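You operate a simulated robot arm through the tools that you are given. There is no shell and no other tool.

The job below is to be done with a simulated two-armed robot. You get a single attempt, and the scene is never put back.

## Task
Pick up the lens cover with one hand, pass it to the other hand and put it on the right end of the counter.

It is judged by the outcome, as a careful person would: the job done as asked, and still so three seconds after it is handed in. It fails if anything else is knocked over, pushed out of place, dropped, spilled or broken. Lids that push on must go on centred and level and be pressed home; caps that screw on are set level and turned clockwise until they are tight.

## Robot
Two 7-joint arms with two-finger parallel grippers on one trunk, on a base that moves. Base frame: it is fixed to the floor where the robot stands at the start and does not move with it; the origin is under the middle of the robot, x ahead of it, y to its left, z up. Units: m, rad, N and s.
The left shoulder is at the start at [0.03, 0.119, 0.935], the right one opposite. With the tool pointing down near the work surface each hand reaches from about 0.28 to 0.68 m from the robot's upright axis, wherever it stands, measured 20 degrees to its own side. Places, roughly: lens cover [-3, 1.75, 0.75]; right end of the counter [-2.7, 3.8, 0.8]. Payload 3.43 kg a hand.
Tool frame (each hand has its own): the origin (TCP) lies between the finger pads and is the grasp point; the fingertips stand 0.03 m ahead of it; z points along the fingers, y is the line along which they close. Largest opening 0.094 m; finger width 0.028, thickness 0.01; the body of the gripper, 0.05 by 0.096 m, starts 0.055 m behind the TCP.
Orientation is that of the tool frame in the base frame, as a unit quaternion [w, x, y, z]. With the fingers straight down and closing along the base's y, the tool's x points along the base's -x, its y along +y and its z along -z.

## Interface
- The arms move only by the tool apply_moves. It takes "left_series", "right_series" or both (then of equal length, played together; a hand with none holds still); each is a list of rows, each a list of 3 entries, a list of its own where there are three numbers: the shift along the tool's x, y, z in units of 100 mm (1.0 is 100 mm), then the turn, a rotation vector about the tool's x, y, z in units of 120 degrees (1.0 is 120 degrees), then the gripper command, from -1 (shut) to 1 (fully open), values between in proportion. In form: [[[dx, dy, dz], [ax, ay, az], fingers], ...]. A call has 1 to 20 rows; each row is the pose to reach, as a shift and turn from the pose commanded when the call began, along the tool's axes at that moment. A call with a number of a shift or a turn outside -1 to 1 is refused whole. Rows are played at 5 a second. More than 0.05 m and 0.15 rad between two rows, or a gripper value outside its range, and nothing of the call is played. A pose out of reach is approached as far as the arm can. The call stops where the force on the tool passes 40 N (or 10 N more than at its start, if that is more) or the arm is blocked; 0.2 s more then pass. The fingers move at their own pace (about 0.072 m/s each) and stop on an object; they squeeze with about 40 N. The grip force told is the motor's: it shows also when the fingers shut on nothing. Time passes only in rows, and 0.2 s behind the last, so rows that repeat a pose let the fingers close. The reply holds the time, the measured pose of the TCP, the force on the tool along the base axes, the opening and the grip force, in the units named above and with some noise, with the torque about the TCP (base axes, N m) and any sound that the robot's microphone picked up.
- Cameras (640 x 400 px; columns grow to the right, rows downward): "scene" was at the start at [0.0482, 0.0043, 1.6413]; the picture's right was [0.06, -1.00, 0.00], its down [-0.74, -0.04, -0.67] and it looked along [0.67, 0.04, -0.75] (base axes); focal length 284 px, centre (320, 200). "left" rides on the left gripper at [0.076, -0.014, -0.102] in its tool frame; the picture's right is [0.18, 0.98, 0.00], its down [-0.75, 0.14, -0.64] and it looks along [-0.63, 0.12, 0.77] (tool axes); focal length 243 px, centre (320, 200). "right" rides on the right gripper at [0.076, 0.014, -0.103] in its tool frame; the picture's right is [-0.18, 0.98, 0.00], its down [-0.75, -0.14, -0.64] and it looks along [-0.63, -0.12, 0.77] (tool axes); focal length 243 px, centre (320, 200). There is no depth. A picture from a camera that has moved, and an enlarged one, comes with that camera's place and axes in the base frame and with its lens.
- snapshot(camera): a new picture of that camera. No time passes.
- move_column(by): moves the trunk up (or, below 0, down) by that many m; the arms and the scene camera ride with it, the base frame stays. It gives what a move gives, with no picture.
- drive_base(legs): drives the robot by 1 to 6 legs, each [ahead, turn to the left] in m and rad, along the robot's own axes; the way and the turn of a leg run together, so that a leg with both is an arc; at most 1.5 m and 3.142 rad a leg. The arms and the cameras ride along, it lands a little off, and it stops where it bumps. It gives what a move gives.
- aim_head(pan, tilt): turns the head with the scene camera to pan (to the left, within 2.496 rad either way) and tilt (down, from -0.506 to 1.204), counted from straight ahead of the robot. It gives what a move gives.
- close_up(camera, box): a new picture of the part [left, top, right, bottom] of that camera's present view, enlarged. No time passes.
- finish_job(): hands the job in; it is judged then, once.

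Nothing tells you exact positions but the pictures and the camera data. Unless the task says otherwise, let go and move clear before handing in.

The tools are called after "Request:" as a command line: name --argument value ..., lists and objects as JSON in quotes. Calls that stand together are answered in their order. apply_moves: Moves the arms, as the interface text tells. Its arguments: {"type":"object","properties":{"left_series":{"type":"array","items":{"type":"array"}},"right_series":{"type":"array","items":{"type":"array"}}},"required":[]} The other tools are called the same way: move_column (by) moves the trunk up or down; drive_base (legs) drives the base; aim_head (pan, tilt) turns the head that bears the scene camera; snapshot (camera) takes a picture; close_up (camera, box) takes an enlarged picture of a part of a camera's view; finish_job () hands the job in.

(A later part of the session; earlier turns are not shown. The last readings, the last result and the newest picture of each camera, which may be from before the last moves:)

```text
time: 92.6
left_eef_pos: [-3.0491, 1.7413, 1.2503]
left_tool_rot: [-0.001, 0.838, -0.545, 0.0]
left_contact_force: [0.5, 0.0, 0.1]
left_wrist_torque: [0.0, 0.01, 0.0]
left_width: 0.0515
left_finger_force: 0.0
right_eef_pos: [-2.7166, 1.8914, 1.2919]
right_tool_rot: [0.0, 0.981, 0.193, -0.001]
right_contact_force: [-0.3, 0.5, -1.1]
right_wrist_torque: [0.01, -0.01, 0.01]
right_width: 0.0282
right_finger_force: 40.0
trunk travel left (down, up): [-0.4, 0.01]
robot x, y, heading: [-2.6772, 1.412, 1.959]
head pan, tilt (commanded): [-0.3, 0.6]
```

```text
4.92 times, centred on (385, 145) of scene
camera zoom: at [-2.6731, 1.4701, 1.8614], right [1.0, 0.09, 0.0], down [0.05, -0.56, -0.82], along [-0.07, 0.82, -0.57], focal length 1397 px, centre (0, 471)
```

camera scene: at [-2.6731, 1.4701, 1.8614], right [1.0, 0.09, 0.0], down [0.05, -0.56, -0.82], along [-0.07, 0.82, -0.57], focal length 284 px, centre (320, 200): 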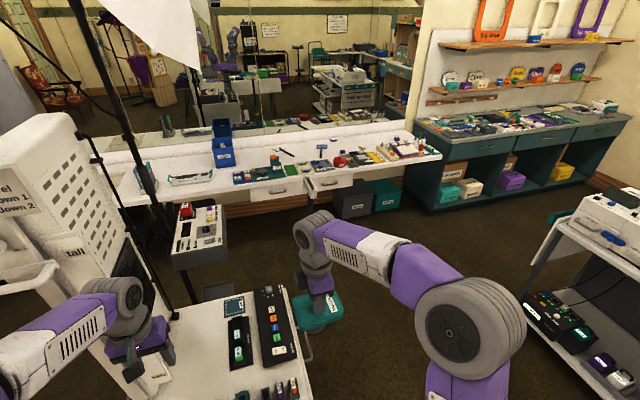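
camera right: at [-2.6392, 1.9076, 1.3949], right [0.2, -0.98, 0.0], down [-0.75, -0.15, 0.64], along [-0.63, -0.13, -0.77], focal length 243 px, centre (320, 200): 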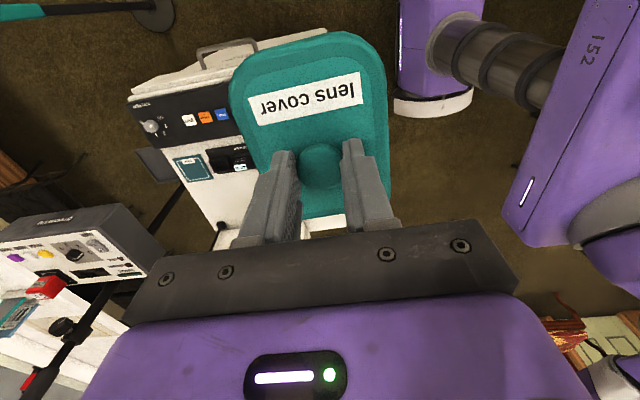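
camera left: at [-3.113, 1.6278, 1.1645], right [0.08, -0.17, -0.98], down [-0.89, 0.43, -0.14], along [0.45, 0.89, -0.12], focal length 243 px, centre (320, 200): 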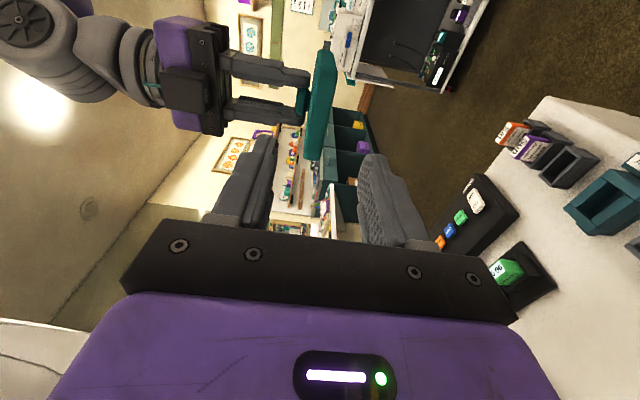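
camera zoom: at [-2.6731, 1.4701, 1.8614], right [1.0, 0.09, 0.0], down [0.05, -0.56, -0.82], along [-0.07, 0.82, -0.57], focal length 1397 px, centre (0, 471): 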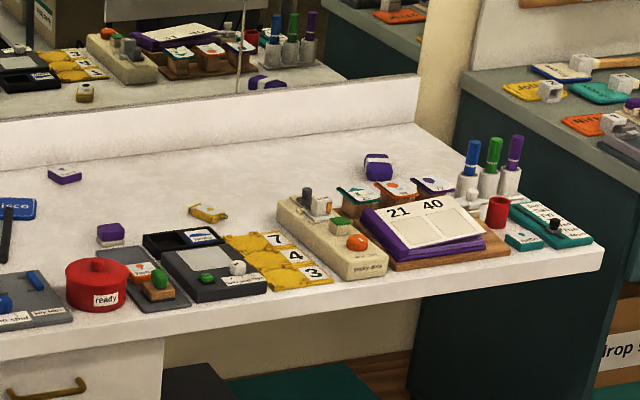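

The right end of the counter runs to about R≈-0.33 (room axis) with a free white strip behind the front row of items. I'll turn right, drive clear of the cabinet and stanchion, then face the counter.

Request:
drive_base --legs '[[0, -1.57], [1.0, 0]]'

Request:
drive_base --legs '[[0, 1.57]]'

Request:
aim_head --pan 0.0 --tilt 0.6

Request:
snapshot --camera "scene"

Request:
snapshot --camera "right"

```text
time: 101.5
left_eef_pos: [-1.4471, 2.1683, 1.2505]
left_tool_rot: [0.0, -0.216, 0.976, 0.0]
left_contact_force: [0.6, 0.0, 0.1]
left_wrist_torque: [-0.03, 0.02, -0.01]
left_width: 0.0516
left_finger_force: 0.0
right_eef_pos: [-1.2914, 1.8394, 1.293]
right_tool_rot: [0.0, 0.836, -0.549, 0.0]
right_contact_force: [0.2, -1.2, -1.2]
right_wrist_torque: [0.01, 0.0, -0.01]
right_width: 0.0281
right_finger_force: 40.2
trunk travel left (down, up): [-0.4, 0.01]
robot x, y, heading: [-1.7725, 1.7873, 0.407]
head pan, tilt (commanded): [-0.3, 0.6]
```

```text
time: 105.8
left_eef_pos: [-2.1468, 2.1145, 1.2497]
left_tool_rot: [0.0, 0.843, -0.538, 0.0]
left_contact_force: [0.5, 0.5, -0.3]
left_wrist_torque: [0.01, 0.0, 0.03]
left_width: 0.0517
left_finger_force: 0.0
right_eef_pos: [-1.8171, 2.2708, 1.2927]
right_tool_rot: [0.0, 0.98, 0.2, 0.0]
right_contact_force: [0.2, 0.1, -1.3]
right_wrist_torque: [0.0, 0.03, 0.02]
right_width: 0.0284
right_finger_force: 39.3
trunk travel left (down, up): [-0.4, 0.01]
robot x, y, heading: [-1.7687, 1.7938, 1.974]
head pan, tilt (commanded): [-0.3, 0.6]
```

```text
time: 106.6
left_eef_pos: [-2.1472, 2.1145, 1.2507]
left_tool_rot: [0.0, 0.842, -0.539, -0.001]
left_contact_force: [0.0, 0.1, -0.7]
left_wrist_torque: [0.0, -0.01, 0.0]
left_width: 0.0516
left_finger_force: 0.0
right_eef_pos: [-1.8182, 2.2702, 1.2923]
right_tool_rot: [0.0, 0.98, 0.2, 0.0]
right_contact_force: [0.3, 0.0, -1.0]
right_wrist_torque: [0.05, 0.01, -0.01]
right_width: 0.028
right_finger_force: 40.2
trunk travel left (down, up): [-0.4, 0.01]
robot x, y, heading: [-1.7695, 1.7861, 1.972]
head pan, tilt (commanded): [0.0, 0.6]
```

```text
taken
camera scene: at [-1.7933, 1.8438, 1.8615], right [0.92, 0.39, 0.0], down [0.22, -0.52, -0.83], along [-0.32, 0.76, -0.56], focal length 284 px, centre (320, 200)
```

scene: 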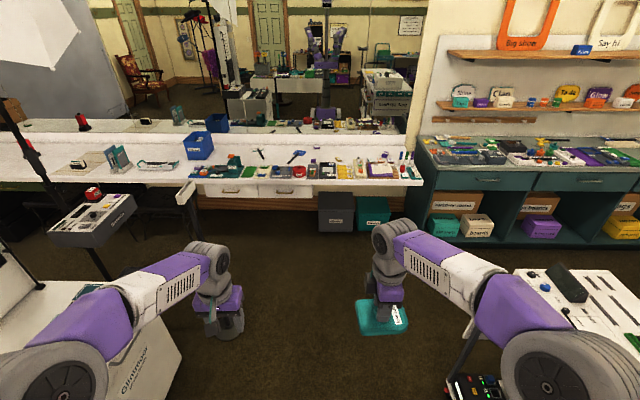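

```text
taken
camera right: at [-1.7425, 2.2882, 1.395], right [0.22, -0.98, 0.0], down [-0.75, -0.17, 0.64], along [-0.63, -0.14, -0.77], focal length 243 px, centre (320, 200)
```

right: 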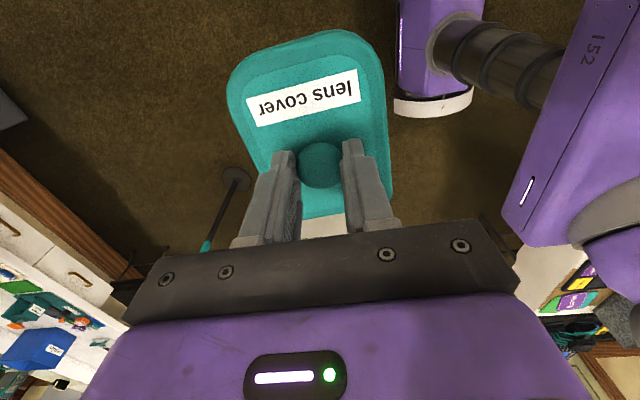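

I'm facing the counter; the stanchion is to the left, the cart to the right. I'll steer slightly right of the stanchion and approach to F≈3.5, then re-examine.

Request:
drive_base --legs '[[0, -0.13], [1.15, 0], [0, 0.1]]'

Request:
aim_head --pan 0.0 --tilt 0.75

Request:
snapshot --camera "scene"

```text
time: 113.6
left_eef_pos: [-2.4692, 3.2476, 1.2504]
left_tool_rot: [-0.001, 0.838, -0.546, -0.001]
left_contact_force: [-0.2, 0.2, 0.0]
left_wrist_torque: [0.03, 0.01, 0.01]
left_width: 0.0517
left_finger_force: 0.0
right_eef_pos: [-2.1369, 3.3973, 1.2939]
right_tool_rot: [0.0, 0.981, 0.193, 0.001]
right_contact_force: [-0.4, -0.2, -1.5]
right_wrist_torque: [0.0, -0.01, 0.01]
right_width: 0.0282
right_finger_force: 40.2
trunk travel left (down, up): [-0.4, 0.01]
robot x, y, heading: [-2.094, 2.9158, 1.959]
head pan, tilt (commanded): [0.0, 0.6]
```

```text
time: 114.3
left_eef_pos: [-2.4687, 3.2467, 1.2496]
left_tool_rot: [0.0, 0.837, -0.547, 0.0]
left_contact_force: [0.2, -0.5, -0.1]
left_wrist_torque: [-0.02, 0.0, 0.03]
left_width: 0.0517
left_finger_force: 0.1
right_eef_pos: [-2.1366, 3.3971, 1.2923]
right_tool_rot: [0.0, 0.981, 0.193, 0.0]
right_contact_force: [0.2, 0.5, -1.3]
right_wrist_torque: [0.0, -0.01, 0.04]
right_width: 0.0287
right_finger_force: 39.8
trunk travel left (down, up): [-0.4, 0.01]
robot x, y, heading: [-2.0984, 2.9188, 1.959]
head pan, tilt (commanded): [0.0, 0.75]
```

```text
taken
camera scene: at [-2.118, 2.9642, 1.8487], right [0.93, 0.37, 0.0], down [0.26, -0.63, -0.73], along [-0.27, 0.68, -0.68], focal length 284 px, centre (320, 200)
```

scene: 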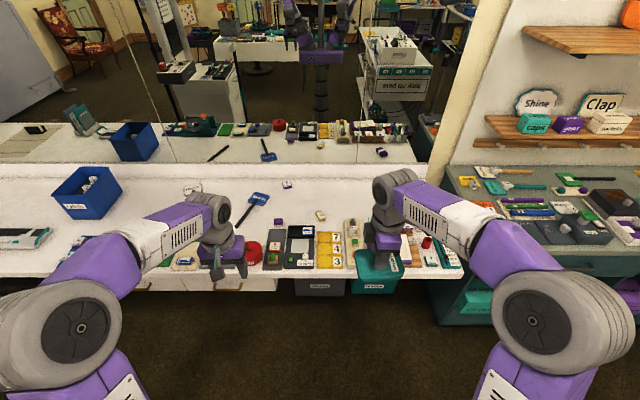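

Now the counter's right end is well in view. Zooming in to choose a clear spot.

Request:
close_up --camera "scene" --box '[230, 155, 470, 295]'

Request:
close_up --camera "scene" --box '[260, 165, 400, 250]'

Request:
snapshot --camera "left"

```text
2.67 times, centred on (350, 225) of scene
camera zoom: at [-2.118, 2.9642, 1.8487], right [0.93, 0.37, 0.0], down [0.26, -0.63, -0.73], along [-0.27, 0.68, -0.68], focal length 757 px, centre (240, 133)
```

zoom: 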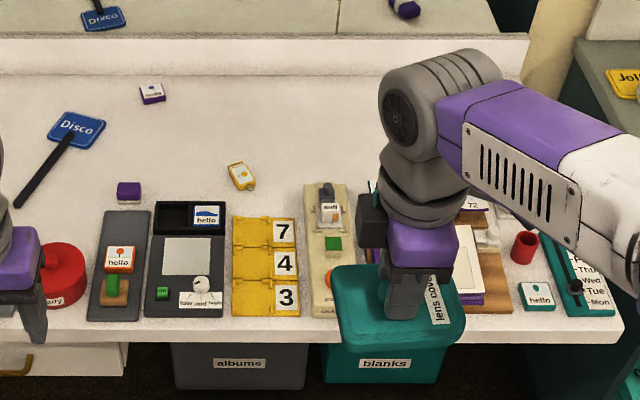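

```text
4.57 times, centred on (330, 208) of scene
camera zoom: at [-2.118, 2.9642, 1.8487], right [0.93, 0.37, 0.0], down [0.26, -0.63, -0.73], along [-0.27, 0.68, -0.68], focal length 1297 px, centre (274, 166)
```

zoom: 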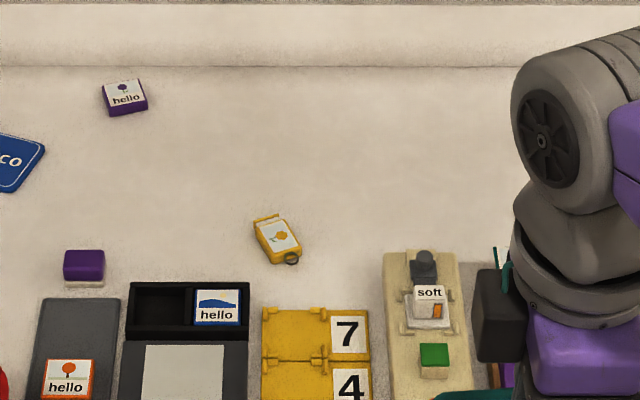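

```text
taken
camera left: at [-2.4245, 3.1815, 1.353], right [-0.82, -0.57, 0.0], down [-0.43, 0.63, 0.64], along [-0.36, 0.53, -0.77], focal length 243 px, centre (320, 200)
```

left: 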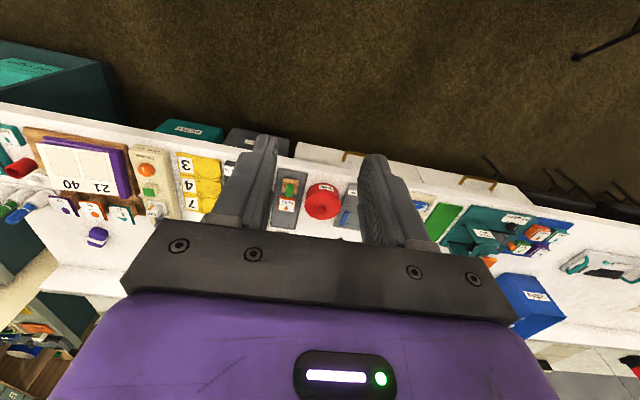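

There is a clear white area behind the cream box and right of the yellow tag, about 1.12 m ahead and 0.16 m right of me. The base (front ≈0.2 m) can advance 0.45 m and still stay clear of the counter edge and the boxes below.

Request:
drive_base --legs '[[0.45, 0]]'

Request:
aim_head --pan 0.0 --tilt 0.95

Request:
snapshot --camera "scene"

Request:
snapshot --camera "right"

Request:
snapshot --camera "left"

```text
time: 117.0
left_eef_pos: [-2.6403, 3.6604, 1.2508]
left_tool_rot: [-0.001, 0.839, -0.544, -0.001]
left_contact_force: [0.1, 0.3, -1.0]
left_wrist_torque: [0.01, 0.01, -0.01]
left_width: 0.0521
left_finger_force: 0.1
right_eef_pos: [-2.3085, 3.8132, 1.2932]
right_tool_rot: [0.0, 0.981, 0.195, -0.001]
right_contact_force: [-0.3, 0.1, -1.2]
right_wrist_torque: [0.01, 0.0, 0.04]
right_width: 0.0284
right_finger_force: 39.8
trunk travel left (down, up): [-0.4, 0.01]
robot x, y, heading: [-2.2667, 3.3311, 1.965]
head pan, tilt (commanded): [0.0, 0.75]
```

```text
time: 117.8
left_eef_pos: [-2.6396, 3.6591, 1.2506]
left_tool_rot: [0.0, 0.839, -0.544, 0.0]
left_contact_force: [-0.7, 0.9, -0.1]
left_wrist_torque: [0.02, 0.0, -0.01]
left_width: 0.0517
left_finger_force: 0.1
right_eef_pos: [-2.3098, 3.812, 1.2929]
right_tool_rot: [0.0, 0.981, 0.196, 0.0]
right_contact_force: [1.1, -0.2, -0.8]
right_wrist_torque: [0.0, -0.02, -0.02]
right_width: 0.0283
right_finger_force: 40.0
trunk travel left (down, up): [-0.4, 0.01]
robot x, y, heading: [-2.2661, 3.3301, 1.956]
head pan, tilt (commanded): [0.0, 0.949]
```

```text
taken
camera scene: at [-2.2832, 3.3709, 1.8331], right [0.93, 0.38, 0.0], down [0.31, -0.75, -0.58], along [-0.22, 0.54, -0.81], focal length 284 px, centre (320, 200)
```

scene: 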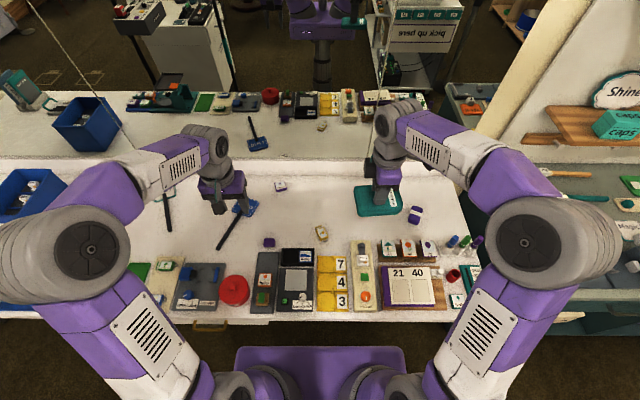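

```text
taken
camera right: at [-2.2327, 3.829, 1.395], right [0.21, -0.98, 0.0], down [-0.75, -0.16, 0.64], along [-0.63, -0.13, -0.77], focal length 243 px, centre (320, 200)
```

right: 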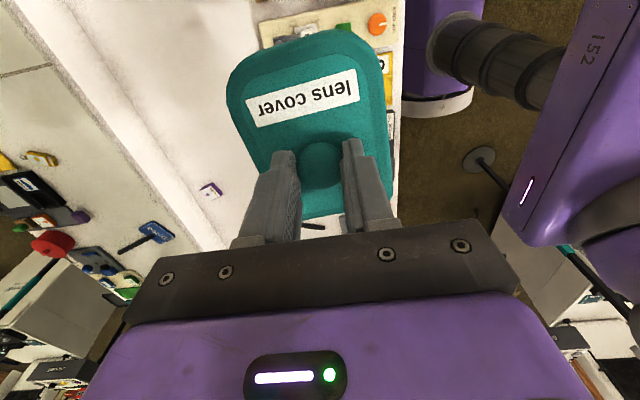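

```text
taken
camera left: at [-2.5948, 3.5958, 1.353], right [-0.82, -0.57, 0.0], down [-0.44, 0.63, 0.64], along [-0.37, 0.53, -0.77], focal length 243 px, centre (320, 200)
```

left: 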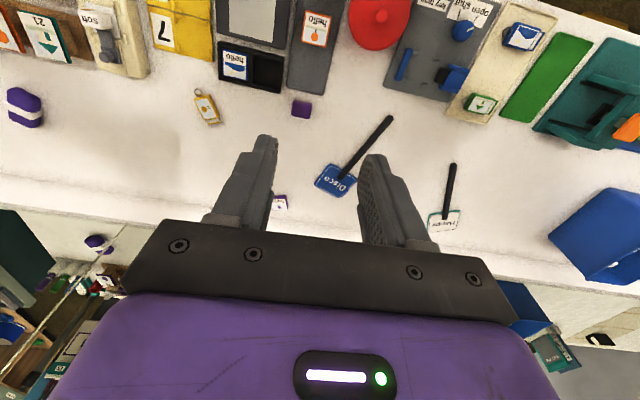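

Great overview: the clear space sits behind the cream box/yellow boards. Zooming to pin coordinates.

Request:
close_up --camera "scene" --box '[290, 170, 470, 285]'

Request:
close_up --camera "left" --box '[0, 0, 300, 220]'

```text
3.48 times, centred on (380, 228) of scene
camera zoom: at [-2.2832, 3.3709, 1.8331], right [0.93, 0.38, 0.0], down [0.31, -0.75, -0.58], along [-0.22, 0.54, -0.81], focal length 987 px, centre (111, 104)
```

zoom: 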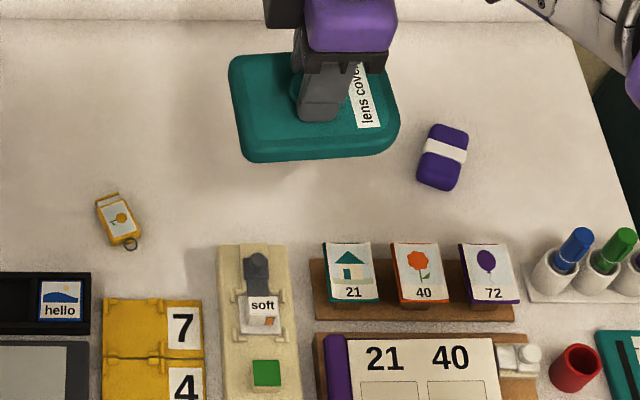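

```text
1.82 times, centred on (150, 110) of left
camera zoom: at [-2.5948, 3.5958, 1.353], right [-0.82, -0.57, 0.0], down [-0.44, 0.63, 0.64], along [-0.37, 0.53, -0.77], focal length 441 px, centre (629, 364)
```

zoom: 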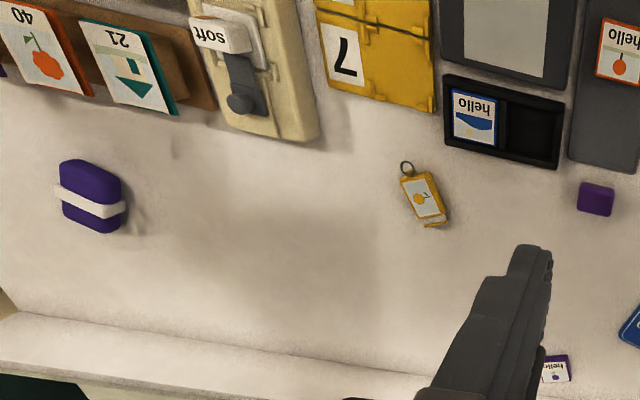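

Coordinates (ahead, right of robot): free area spans roughly 0.60–0.93 ahead and 0.05–0.37 right. I'll place the knob at about 0.66 ahead, 0.19 right. First moving the right hand forward at height.

Request:
apply_moves --right_series '[[[0.06, -0.25, 0], [0, 0, 0], -1], [[0.11, -0.5, 0], [0, 0, 0], -1], [[0.17, -0.75, 0], [0, 0, 0], -1], [[0.22, -1.0, 0], [0, 0, 0], -1]]'

Request:
apply_moves --right_series '[[[0.06, -0.25, 0], [0, 0, 0], -1], [[0.11, -0.5, 0], [0, 0, 0], -1], [[0.17, -0.75, 0], [0, 0, 0], -1], [[0.22, -1.0, 0], [0, 0, 0], -1], [[0.22, -1.0, 0], [0, 0, 0], -1]]'

Request:
snapshot --camera "scene"

```text
time: 118.8
left_eef_pos: [-2.6401, 3.6611, 1.2508]
left_tool_rot: [0.0, 0.839, -0.544, 0.001]
left_contact_force: [0.0, 0.0, 0.6]
left_wrist_torque: [-0.02, 0.06, -0.04]
left_width: 0.0516
left_finger_force: 0.0
right_eef_pos: [-2.3268, 3.9161, 1.294]
right_tool_rot: [0.001, 0.981, 0.195, 0.0]
right_contact_force: [-0.1, 0.3, -0.5]
right_wrist_torque: [-0.05, 0.02, -0.03]
right_width: 0.0283
right_finger_force: 40.2
trunk travel left (down, up): [-0.4, 0.01]
robot x, y, heading: [-2.2634, 3.3331, 1.964]
head pan, tilt (commanded): [0.0, 0.949]
```

```text
time: 120.0
left_eef_pos: [-2.6396, 3.66, 1.251]
left_tool_rot: [0.0, 0.839, -0.544, 0.0]
left_contact_force: [0.6, 0.6, -0.1]
left_wrist_torque: [0.02, 0.0, 0.0]
left_width: 0.0518
left_finger_force: 0.0
right_eef_pos: [-2.3278, 3.974, 1.2894]
right_tool_rot: [0.0, 0.981, 0.195, 0.0]
right_contact_force: [-0.2, -0.2, -0.3]
right_wrist_torque: [0.04, -0.01, 0.0]
right_width: 0.0283
right_finger_force: 39.9
right hand out of reach, approached as far as the arm can: row 3, 4, 5
trunk travel left (down, up): [-0.4, 0.01]
robot x, y, heading: [-2.2663, 3.3327, 1.956]
head pan, tilt (commanded): [0.0, 0.949]
```

```text
taken
camera scene: at [-2.2834, 3.3713, 1.8331], right [0.93, 0.38, 0.0], down [0.31, -0.75, -0.58], along [-0.22, 0.54, -0.81], focal length 284 px, centre (320, 200)
```

scene: 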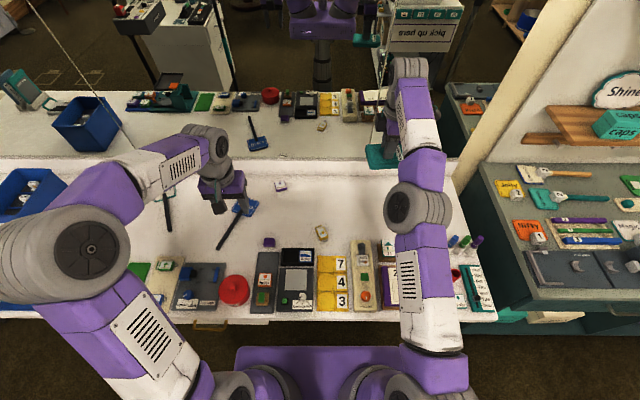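

At this height the arm is at its limit (0.62 ahead); lower down it reaches farther. I'll descend 10 cm and check the pose.

Request:
apply_moves --right_series '[[[0, 0, 0.25], [0, 0, 0], -1], [[0, 0, 0.5], [0, 0, 0], -1], [[0, 0, 0.75], [0, 0, 0], -1], [[0, 0, 1.0], [0, 0, 0], -1], [[0, 0, 1.0], [0, 0, 0], -1]]'

Request:
snapshot --camera "right"

```text
time: 121.2
left_eef_pos: [-2.6387, 3.6601, 1.2499]
left_tool_rot: [0.0, 0.839, -0.544, -0.002]
left_contact_force: [-1.1, 0.5, -0.6]
left_wrist_torque: [0.01, -0.04, 0.05]
left_width: 0.0517
left_finger_force: 0.0
right_eef_pos: [-2.3346, 3.9944, 1.1956]
right_tool_rot: [0.001, 0.981, 0.194, 0.0]
right_contact_force: [-0.1, -0.6, -0.6]
right_wrist_torque: [0.02, 0.01, 0.04]
right_width: 0.0283
right_finger_force: 39.4
right hand out of reach, approached as far as the arm can: row 1, 2, 3, 4, 5
trunk travel left (down, up): [-0.4, 0.01]
robot x, y, heading: [-2.2694, 3.3331, 1.961]
head pan, tilt (commanded): [0.0, 0.949]
```

```text
taken
camera right: at [-2.258, 4.0107, 1.298], right [0.21, -0.98, 0.0], down [-0.75, -0.16, 0.64], along [-0.63, -0.13, -0.77], focal length 243 px, centre (320, 200)
```

right: 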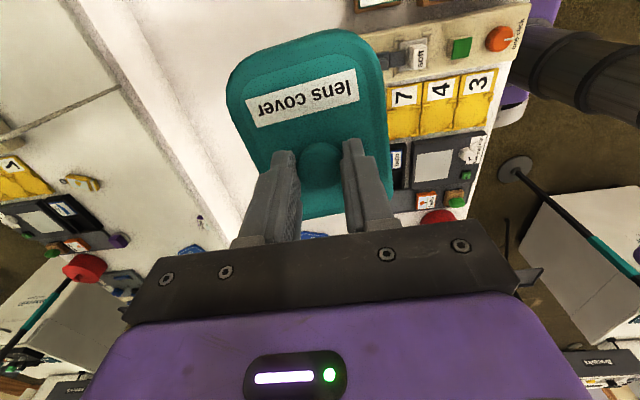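

Closer to the target (0.64 ahead, 0.19 right). Continuing down another 10 cm.

Request:
apply_moves --right_series '[[[0, 0, 0.25], [0, 0, 0], -1], [[0, 0, 0.5], [0, 0, 0], -1], [[0, 0, 0.75], [0, 0, 0], -1], [[0, 0, 1.0], [0, 0, 0], -1], [[0, 0, 1.0], [0, 0, 0], -1]]'

Request:
snapshot --camera "scene"

Request:
snapshot --camera "left"

```text
time: 122.4
left_eef_pos: [-2.6392, 3.6601, 1.2508]
left_tool_rot: [0.0, 0.839, -0.544, 0.0]
left_contact_force: [-0.3, 0.3, 0.4]
left_wrist_torque: [-0.02, -0.01, 0.01]
left_width: 0.0514
left_finger_force: 0.2
right_eef_pos: [-2.3393, 4.0047, 1.0928]
right_tool_rot: [0.002, 0.981, 0.195, 0.0]
right_contact_force: [0.0, 0.4, -0.6]
right_wrist_torque: [0.01, 0.0, 0.02]
right_width: 0.0283
right_finger_force: 40.0
right hand out of reach, approached as far as the arm can: row 1, 2, 3, 4, 5
trunk travel left (down, up): [-0.4, 0.01]
robot x, y, heading: [-2.2665, 3.3304, 1.957]
head pan, tilt (commanded): [0.0, 0.949]
```

```text
taken
camera scene: at [-2.2831, 3.3702, 1.8331], right [0.93, 0.38, 0.0], down [0.31, -0.75, -0.58], along [-0.22, 0.54, -0.81], focal length 284 px, centre (320, 200)
```

scene: 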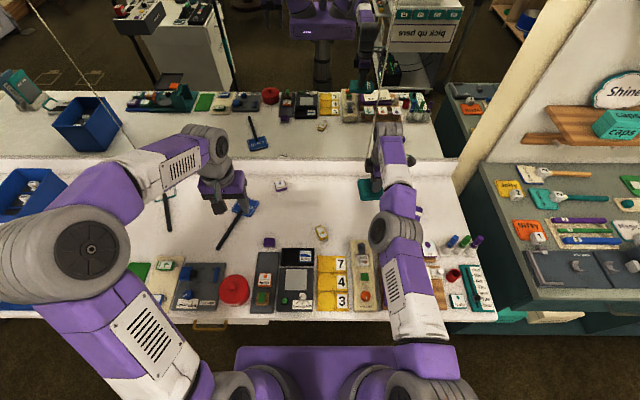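

```text
taken
camera left: at [-2.5947, 3.5954, 1.3532], right [-0.82, -0.57, 0.0], down [-0.44, 0.63, 0.64], along [-0.37, 0.53, -0.77], focal length 243 px, centre (320, 200)
```

left: 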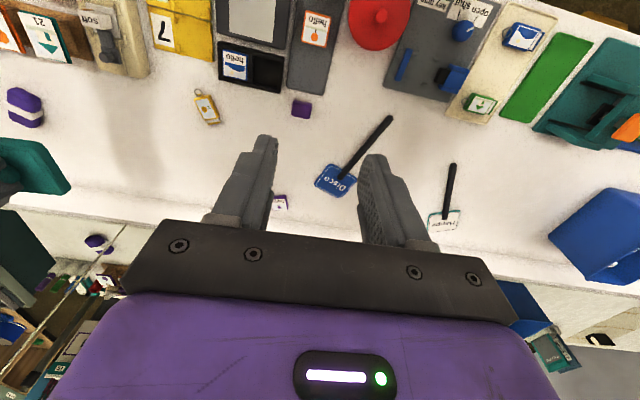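

Position 0.65 ahead, 0.19 right, z 1.09, just short of the command. Continuing down another 10 cm.

Request:
apply_moves --right_series '[[[0, 0, 0.25], [0, 0, 0], -1], [[0, 0, 0.5], [0, 0, 0], -1], [[0, 0, 0.75], [0, 0, 0], -1], [[0, 0, 1.0], [0, 0, 0], -1], [[0, 0, 1.0], [0, 0, 0], -1]]'

Request:
close_up --camera "scene" --box '[290, 150, 470, 265]'

Request:
snapshot --camera "right"

Request:
snapshot --camera "left"

```text
time: 123.6
left_eef_pos: [-2.6393, 3.66, 1.2503]
left_tool_rot: [0.0, 0.839, -0.544, 0.0]
left_contact_force: [-0.2, 0.3, 0.6]
left_wrist_torque: [-0.01, -0.01, 0.01]
left_width: 0.0518
left_finger_force: 0.1
right_eef_pos: [-2.3356, 4.0005, 0.9948]
right_tool_rot: [0.0, 0.981, 0.195, -0.001]
right_contact_force: [0.1, -0.3, -1.0]
right_wrist_torque: [0.01, 0.0, 0.06]
right_width: 0.0281
right_finger_force: 40.5
right hand out of reach, approached as far as the arm can: row 4, 5
trunk travel left (down, up): [-0.4, 0.01]
robot x, y, heading: [-2.2672, 3.331, 1.959]
head pan, tilt (commanded): [0.0, 0.949]
```

```text
3.48 times, centred on (380, 208) of scene
camera zoom: at [-2.2831, 3.3703, 1.8331], right [0.93, 0.38, 0.0], down [0.31, -0.75, -0.58], along [-0.22, 0.54, -0.81], focal length 987 px, centre (111, 174)
```

zoom: 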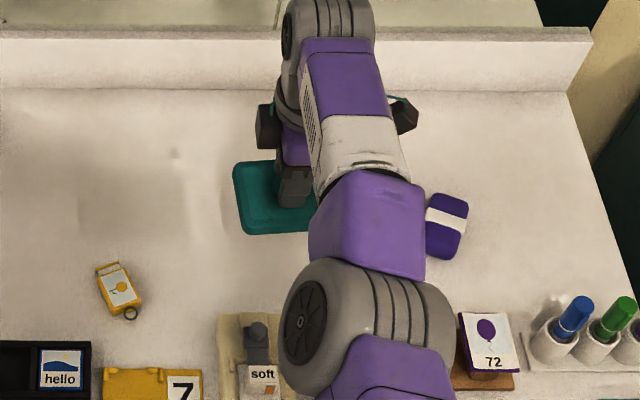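

```text
taken
camera right: at [-2.26, 4.017, 1.0962], right [0.21, -0.98, 0.0], down [-0.75, -0.16, 0.64], along [-0.63, -0.13, -0.77], focal length 243 px, centre (320, 200)
```

right: 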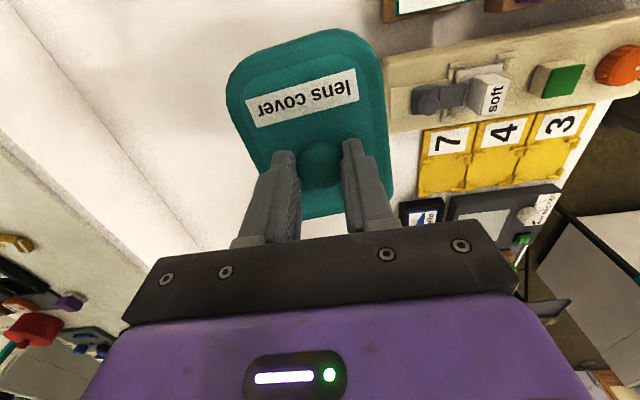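

```text
taken
camera left: at [-2.5947, 3.5954, 1.3532], right [-0.82, -0.57, 0.0], down [-0.44, 0.63, 0.64], along [-0.37, 0.53, -0.77], focal length 243 px, centre (320, 200)
```

left: 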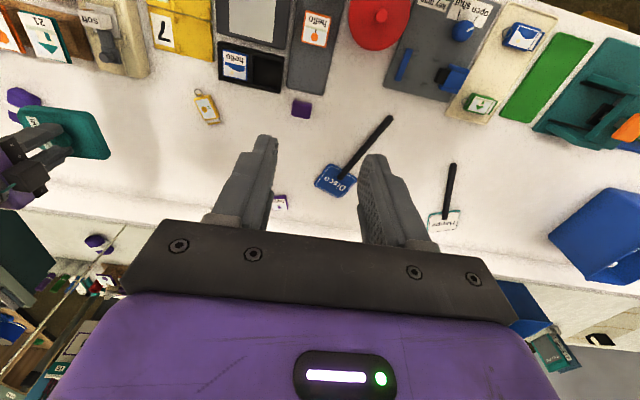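

At lower heights the raised shoulder limits reach, so I'll lower the trunk instead: 0.14 m down brings the plate to ~3–4 cm above the counter while keeping the arm posture.

Request:
move_column --by -0.1

Request:
snapshot --camera "left"

Request:
snapshot --camera "scene"

```text
time: 124.9
left_eef_pos: [-2.6392, 3.66, 1.151]
left_tool_rot: [-0.001, 0.839, -0.544, -0.001]
left_contact_force: [-0.3, -0.1, 0.5]
left_wrist_torque: [-0.02, 0.04, -0.01]
left_width: 0.0515
left_finger_force: 0.0
right_eef_pos: [-2.336, 4.0013, 0.8936]
right_tool_rot: [0.0, 0.981, 0.195, 0.0]
right_contact_force: [0.0, -0.3, 0.0]
right_wrist_torque: [0.01, 0.0, 0.03]
right_width: 0.0281
right_finger_force: 40.0
trunk travel left (down, up): [-0.3, 0.11]
robot x, y, heading: [-2.2662, 3.3309, 1.96]
head pan, tilt (commanded): [0.0, 0.949]
```

```text
taken
camera left: at [-2.5946, 3.5955, 1.2533], right [-0.82, -0.57, 0.0], down [-0.44, 0.63, 0.64], along [-0.37, 0.53, -0.77], focal length 243 px, centre (320, 200)
```

left: 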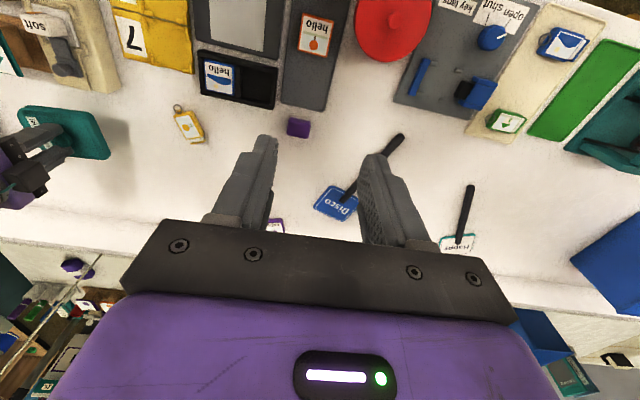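

```text
taken
camera scene: at [-2.283, 3.3704, 1.7332], right [0.93, 0.38, 0.0], down [0.31, -0.75, -0.58], along [-0.22, 0.54, -0.81], focal length 284 px, centre (320, 200)
```

scene: 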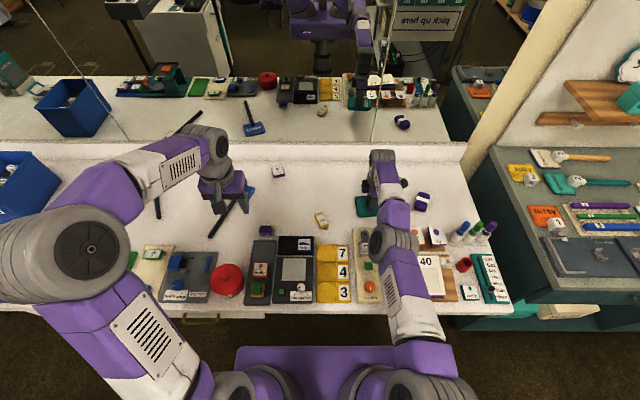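

Request:
close_up --camera "left" --box '[0, 0, 220, 200]'

Request:
close_up --camera "scene" --box '[300, 150, 460, 265]'

Request:
snapshot --camera "right"

```text
2.00 times, centred on (110, 100) of left
camera zoom: at [-2.5946, 3.5955, 1.2533], right [-0.82, -0.57, 0.0], down [-0.44, 0.63, 0.64], along [-0.37, 0.53, -0.77], focal length 485 px, centre (740, 400)
```

zoom: 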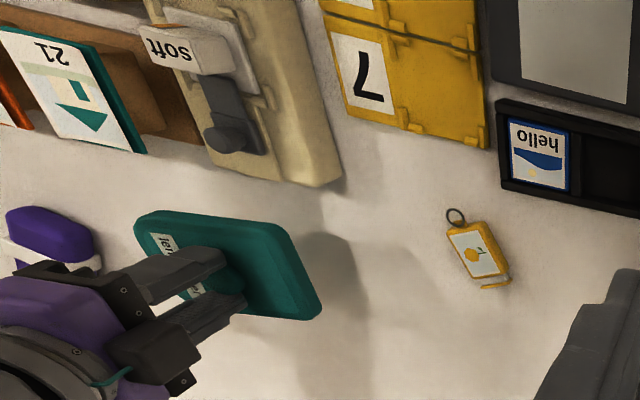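

```text
3.48 times, centred on (380, 208) of scene
camera zoom: at [-2.283, 3.3704, 1.7332], right [0.93, 0.38, 0.0], down [0.31, -0.75, -0.58], along [-0.22, 0.54, -0.81], focal length 987 px, centre (111, 174)
```

zoom: 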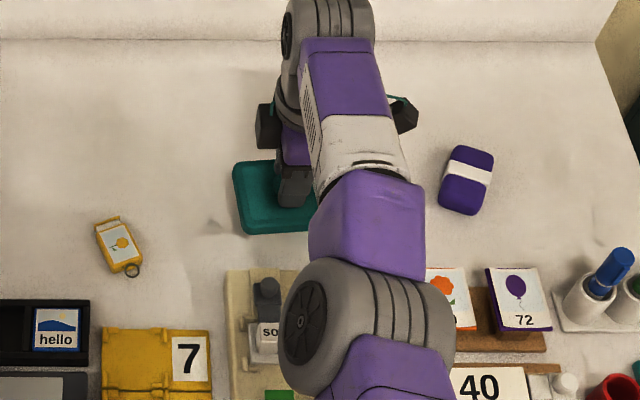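

```text
taken
camera right: at [-2.26, 4.0172, 0.9966], right [0.21, -0.98, 0.0], down [-0.75, -0.16, 0.64], along [-0.63, -0.13, -0.77], focal length 243 px, centre (320, 200)
```

right: 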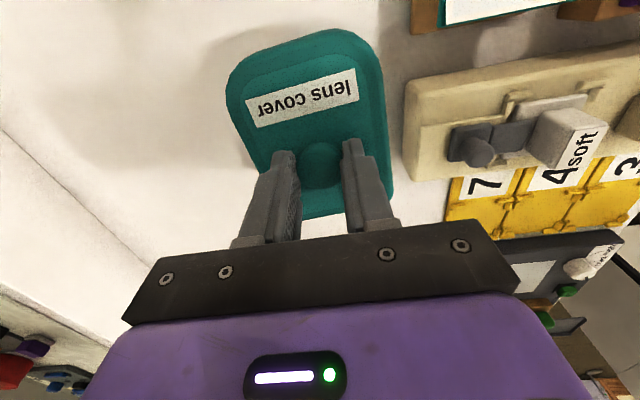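

The plate hovers 7 cm above the counter in the clear zone, with the cream box end ~2.5 cm nearer than the plate's near edge. I'll raise the arm slightly and lower the trunk further so the arm keeps its reach for the final set-down.

Request:
apply_moves --right_series '[[[0, 0, -0.2], [0, 0, 0], -1], [[0, 0, -0.4], [0, 0, 0], -1], [[0, 0, -0.5], [0, 0, 0], -1], [[0, 0, -0.5], [0, 0, 0], -1]]'

Request:
move_column --by -0.09

Request:
snapshot --camera "right"

Request:
snapshot --camera "scene"

Request:
close_up --camera "left" --box '[0, 0, 220, 200]'

```text
time: 125.9
left_eef_pos: [-2.6383, 3.6604, 1.151]
left_tool_rot: [-0.001, 0.839, -0.544, 0.0]
left_contact_force: [-0.4, -0.8, -0.9]
left_wrist_torque: [0.01, 0.02, 0.0]
left_width: 0.0518
left_finger_force: 0.1
right_eef_pos: [-2.3377, 4.0046, 0.9431]
right_tool_rot: [0.001, 0.981, 0.196, 0.0]
right_contact_force: [0.8, 0.9, -0.9]
right_wrist_torque: [0.0, -0.02, 0.01]
right_width: 0.0282
right_finger_force: 39.7
trunk travel left (down, up): [-0.3, 0.11]
robot x, y, heading: [-2.2701, 3.335, 1.961]
head pan, tilt (commanded): [0.0, 0.949]
```

```text
time: 127.2
left_eef_pos: [-2.6404, 3.66, 1.0605]
left_tool_rot: [0.0, 0.839, -0.544, -0.001]
left_contact_force: [-0.6, 0.9, 0.3]
left_wrist_torque: [0.03, -0.01, 0.0]
left_width: 0.0514
left_finger_force: 0.1
right_eef_pos: [-2.3384, 4.0036, 0.853]
right_tool_rot: [0.001, 0.981, 0.194, 0.0]
right_contact_force: [0.1, 0.0, -1.1]
right_wrist_torque: [0.02, 0.01, -0.01]
right_width: 0.0282
right_finger_force: 40.2
trunk travel left (down, up): [-0.21, 0.2]
robot x, y, heading: [-2.2678, 3.333, 1.964]
head pan, tilt (commanded): [0.0, 0.949]
```

```text
taken
camera right: at [-2.2616, 4.0206, 0.9565], right [0.21, -0.98, 0.0], down [-0.75, -0.16, 0.64], along [-0.63, -0.13, -0.77], focal length 243 px, centre (320, 200)
```

right: 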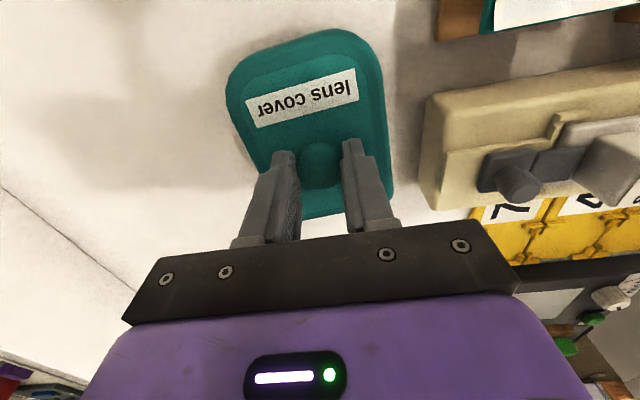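

```text
taken
camera scene: at [-2.283, 3.3704, 1.6432], right [0.93, 0.38, 0.0], down [0.31, -0.75, -0.58], along [-0.22, 0.54, -0.81], focal length 284 px, centre (320, 200)
```

scene: 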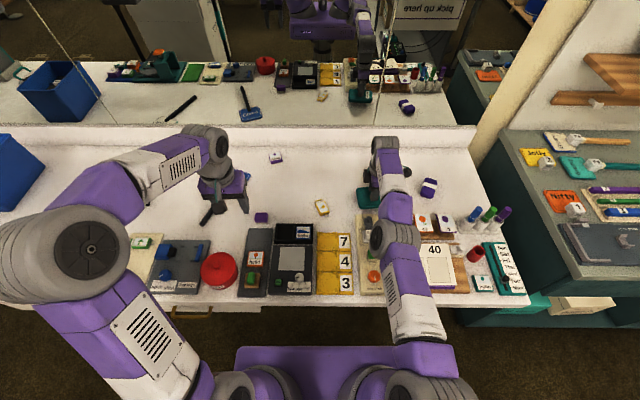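

```text
2.00 times, centred on (110, 100) of left
camera zoom: at [-2.5946, 3.5955, 1.1633], right [-0.82, -0.57, 0.0], down [-0.44, 0.63, 0.64], along [-0.37, 0.53, -0.77], focal length 485 px, centre (740, 400)
```

zoom: 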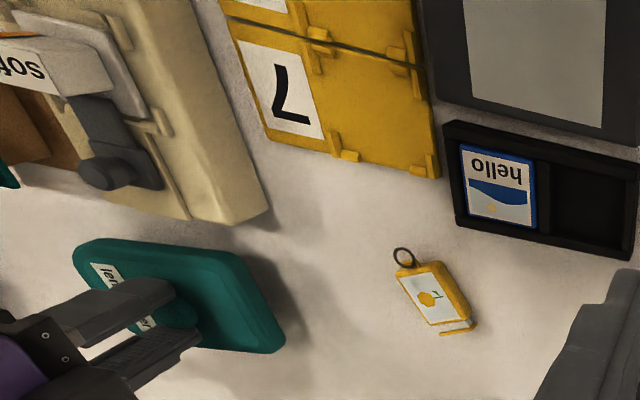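

Gap to the cream box is ~3 cm and the plate bottom is about 3 cm above the counter. Lowering in small steps while watching the force.

Request:
apply_moves --right_series '[[[0, 0, 0.08], [0, 0, 0], -1], [[0, 0, 0.16], [0, 0, 0], -1], [[0, 0, 0.22], [0, 0, 0], -1], [[0, 0, 0.22], [0, 0, 0], -1]]'

Request:
snapshot --camera "right"

Request:
close_up --camera "left" --box '[0, 60, 180, 200]'

```text
time: 128.2
left_eef_pos: [-2.6383, 3.6602, 1.0614]
left_tool_rot: [0.0, 0.839, -0.544, 0.0]
left_contact_force: [-0.9, 0.3, 0.0]
left_wrist_torque: [-0.01, 0.01, -0.01]
left_width: 0.0519
left_finger_force: 0.0
right_eef_pos: [-2.3376, 4.0037, 0.832]
right_tool_rot: [0.001, 0.981, 0.195, 0.0]
right_contact_force: [-0.1, 0.5, -0.3]
right_wrist_torque: [0.06, 0.01, -0.02]
right_width: 0.0284
right_finger_force: 40.1
trunk travel left (down, up): [-0.21, 0.2]
robot x, y, heading: [-2.2681, 3.3295, 1.963]
head pan, tilt (commanded): [0.0, 0.949]
```

```text
taken
camera right: at [-2.2614, 4.0207, 0.9338], right [0.21, -0.98, 0.0], down [-0.75, -0.16, 0.64], along [-0.63, -0.13, -0.77], focal length 243 px, centre (320, 200)
```

right: 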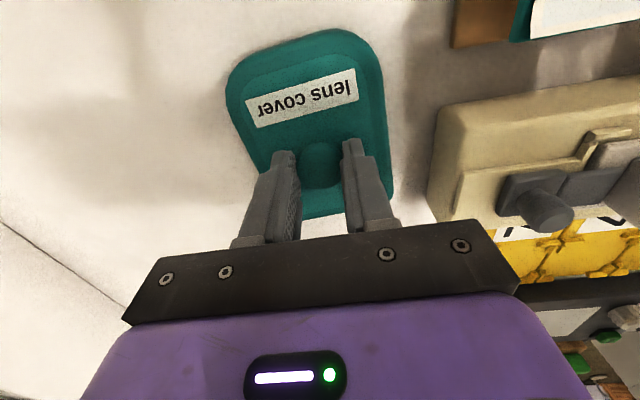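

```text
2.86 times, centred on (90, 130) of left
camera zoom: at [-2.5947, 3.5956, 1.1631], right [-0.82, -0.57, 0.0], down [-0.44, 0.63, 0.64], along [-0.37, 0.53, -0.77], focal length 693 px, centre (977, 400)
```

zoom: 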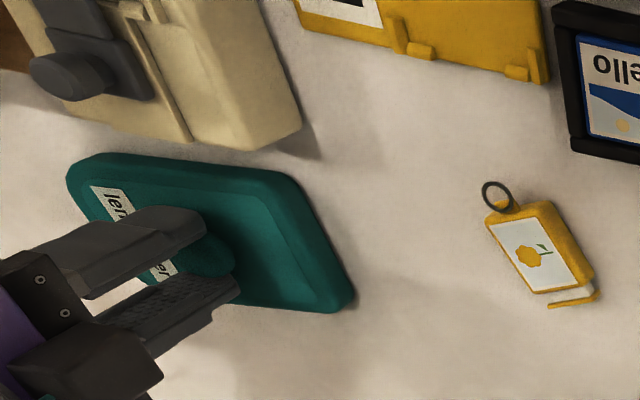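

Request:
apply_moves --right_series '[[[0, 0, 0.03], [0, 0, 0], -1], [[0, 0, 0.06], [0, 0, 0], -1], [[0, 0, 0.08], [0, 0, 0], -1]]'

Request:
close_up --camera "left" --box '[0, 60, 180, 200]'

```text
time: 128.9
left_eef_pos: [-2.639, 3.6573, 1.0619]
left_tool_rot: [-0.002, 0.839, -0.544, -0.002]
left_contact_force: [0.9, 0.8, 0.3]
left_wrist_torque: [-0.02, -0.02, -0.01]
left_width: 0.0517
left_finger_force: 0.0
right_eef_pos: [-2.3382, 4.004, 0.8304]
right_tool_rot: [-0.004, 0.981, 0.195, -0.001]
right_contact_force: [3.7, -3.0, 37.9]
right_wrist_torque: [-0.25, 0.11, 0.02]
right_width: 0.0282
right_finger_force: 39.7
trunk travel left (down, up): [-0.21, 0.2]
robot x, y, heading: [-2.2677, 3.3344, 1.957]
head pan, tilt (commanded): [0.0, 0.949]
```

```text
2.86 times, centred on (90, 130) of left
camera zoom: at [-2.5939, 3.5919, 1.1646], right [-0.82, -0.57, 0.0], down [-0.44, 0.63, 0.65], along [-0.37, 0.53, -0.76], focal length 693 px, centre (977, 400)
```

zoom: 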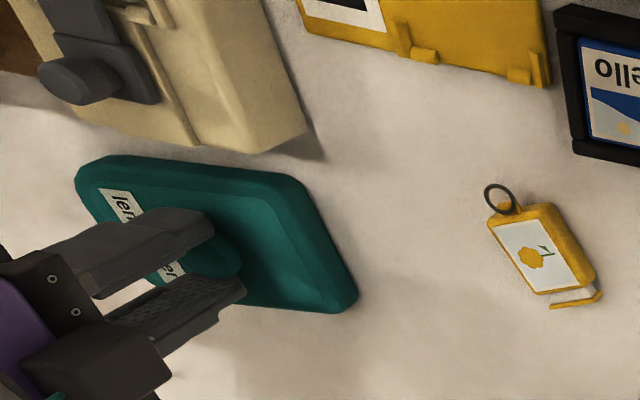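

Contact at TCP z 0.830: the cover is resting on the counter. I'll ease off the pressure before releasing.

Request:
apply_moves --right_series '[[[0, 0, -0.02], [0, 0, 0], -1], [[0, 0, -0.045], [0, 0, 0], -1], [[0, 0, -0.06], [0, 0, 0], -1], [[0, 0, -0.06], [0, 0, 0], -1]]'

Request:
close_up --camera "left" --box '[0, 60, 180, 200]'

```text
time: 129.9
left_eef_pos: [-2.6397, 3.6597, 1.0612]
left_tool_rot: [-0.001, 0.839, -0.544, 0.0]
left_contact_force: [0.8, 0.3, 0.2]
left_wrist_torque: [0.0, -0.02, 0.0]
left_width: 0.0516
left_finger_force: 0.1
right_eef_pos: [-2.3382, 4.0038, 0.8305]
right_tool_rot: [0.0, 0.981, 0.196, -0.001]
right_contact_force: [0.6, 4.8, 16.4]
right_wrist_torque: [0.17, 0.04, -0.05]
right_width: 0.0284
right_finger_force: 39.7
trunk travel left (down, up): [-0.21, 0.2]
robot x, y, heading: [-2.2681, 3.331, 1.959]
head pan, tilt (commanded): [0.0, 0.949]
```

```text
2.86 times, centred on (90, 130) of left
camera zoom: at [-2.5945, 3.5946, 1.1634], right [-0.82, -0.57, 0.0], down [-0.44, 0.63, 0.64], along [-0.37, 0.53, -0.77], focal length 693 px, centre (977, 400)
```

zoom: 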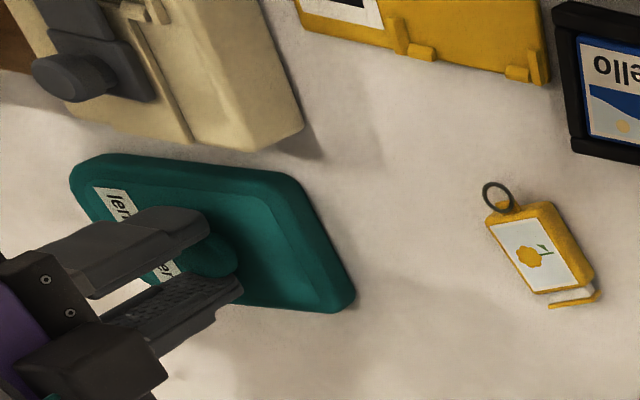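

Request:
apply_moves --right_series '[[[0, 0, -0.012], [0, 0, 0], -1], [[0, 0, -0.02], [0, 0, 0], -1], [[0, 0, -0.02], [0, 0, 0], -1]]'

```text
time: 130.8
left_eef_pos: [-2.6391, 3.6592, 1.0594]
left_tool_rot: [-0.001, 0.839, -0.544, -0.001]
left_contact_force: [1.3, -0.3, -0.5]
left_wrist_torque: [-0.02, -0.02, 0.01]
left_width: 0.0516
left_finger_force: 0.1
right_eef_pos: [-2.3381, 4.0032, 0.8294]
right_tool_rot: [0.002, 0.981, 0.195, -0.001]
right_contact_force: [-2.3, 1.6, 4.2]
right_wrist_torque: [0.11, -0.05, 0.0]
right_width: 0.0283
right_finger_force: 40.4
trunk travel left (down, up): [-0.21, 0.2]
robot x, y, heading: [-2.267, 3.3304, 1.961]
head pan, tilt (commanded): [0.0, 0.949]
```

Only ~4 N remains. Releasing the knob.

Request:
apply_moves --right_series '[[[0, 0, 0], [0, 0, 0], -0.2], [[0, 0, 0], [0, 0, 0], 0.15], [[0, 0, 0], [0, 0, 0], 0.15], [[0, 0, 0], [0, 0, 0], 0.15]]'

Request:
close_up --camera "left" --box '[0, 60, 180, 200]'

Request:
snapshot --camera "right"

```text
time: 131.8
left_eef_pos: [-2.6392, 3.6607, 1.0591]
left_tool_rot: [0.0, 0.839, -0.543, 0.0]
left_contact_force: [0.4, 0.2, -0.4]
left_wrist_torque: [0.01, 0.01, 0.03]
left_width: 0.0519
left_finger_force: 0.1
right_eef_pos: [-2.338, 4.0041, 0.8323]
right_tool_rot: [0.001, 0.981, 0.195, -0.001]
right_contact_force: [0.1, 0.3, 0.9]
right_wrist_torque: [0.0, 0.01, -0.02]
right_width: 0.0542
right_finger_force: 0.0
trunk travel left (down, up): [-0.21, 0.2]
robot x, y, heading: [-2.2672, 3.3324, 1.957]
head pan, tilt (commanded): [0.0, 0.949]
```

```text
2.86 times, centred on (90, 130) of left
camera zoom: at [-2.5947, 3.5956, 1.1631], right [-0.82, -0.57, 0.0], down [-0.44, 0.63, 0.64], along [-0.37, 0.53, -0.77], focal length 693 px, centre (977, 400)
```

zoom: 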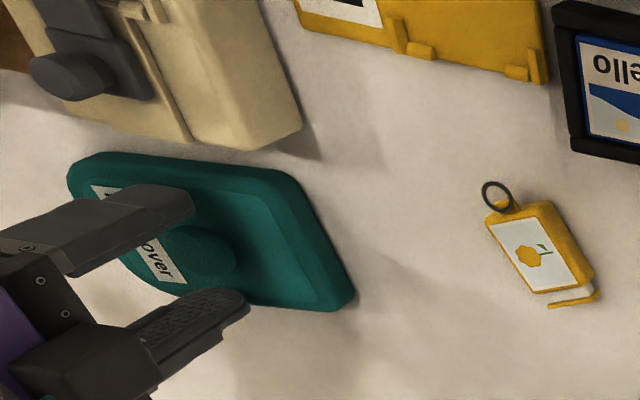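

```text
taken
camera right: at [-2.2614, 4.0212, 0.9337], right [0.21, -0.98, 0.0], down [-0.75, -0.16, 0.64], along [-0.63, -0.13, -0.77], focal length 243 px, centre (320, 200)
```

right: 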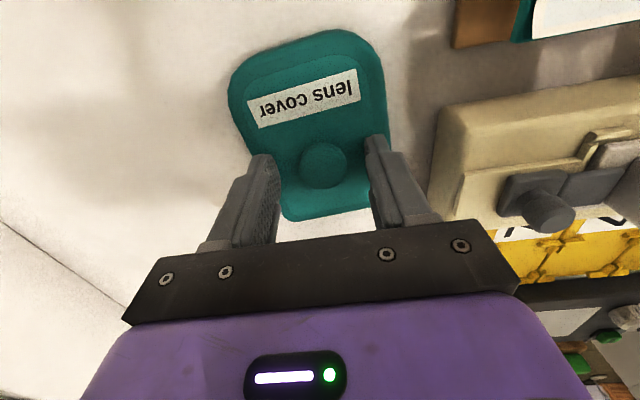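

Released; the cover lies flat and label-side readable. I'll lift the hand straight up using the trunk, which keeps the motion purely vertical.

Request:
move_column --by 0.12

Request:
snapshot --camera "right"

Request:
snapshot --camera "left"

```text
time: 133.2
left_eef_pos: [-2.6397, 3.6602, 1.1805]
left_tool_rot: [0.001, 0.839, -0.544, 0.001]
left_contact_force: [-0.6, 0.3, -0.7]
left_wrist_torque: [0.0, 0.01, 0.01]
left_width: 0.0516
left_finger_force: 0.0
right_eef_pos: [-2.3369, 4.0052, 0.9507]
right_tool_rot: [0.002, 0.981, 0.195, 0.0]
right_contact_force: [0.7, 1.4, -0.9]
right_wrist_torque: [0.04, 0.01, 0.02]
right_width: 0.0539
right_finger_force: 0.0
trunk travel left (down, up): [-0.33, 0.08]
robot x, y, heading: [-2.2683, 3.328, 1.959]
head pan, tilt (commanded): [0.0, 0.949]
```

```text
taken
camera right: at [-2.2614, 4.0213, 1.0534], right [0.21, -0.98, 0.0], down [-0.75, -0.16, 0.64], along [-0.63, -0.13, -0.77], focal length 243 px, centre (320, 200)
```

right: 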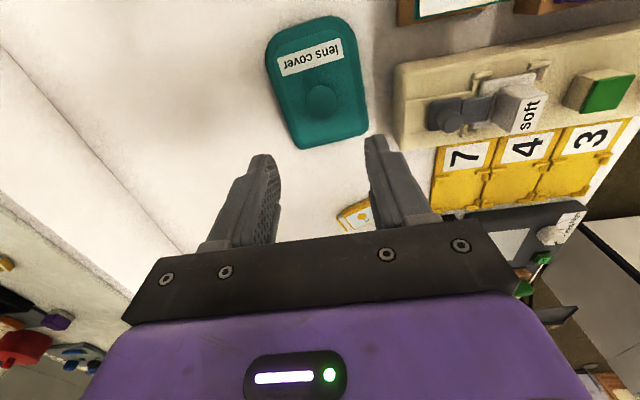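

```text
taken
camera left: at [-2.5948, 3.5957, 1.2829], right [-0.82, -0.57, 0.0], down [-0.44, 0.63, 0.64], along [-0.37, 0.53, -0.77], focal length 243 px, centre (320, 200)
```

left: 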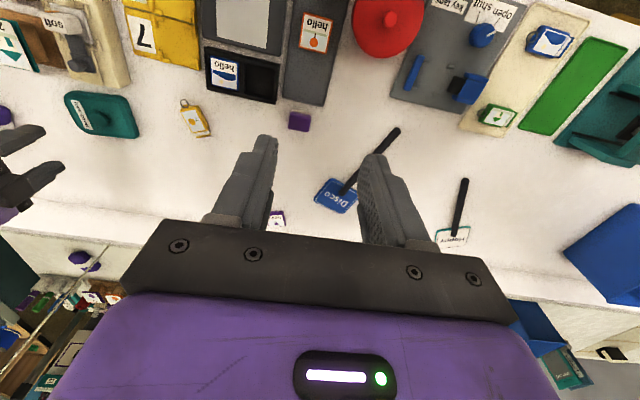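

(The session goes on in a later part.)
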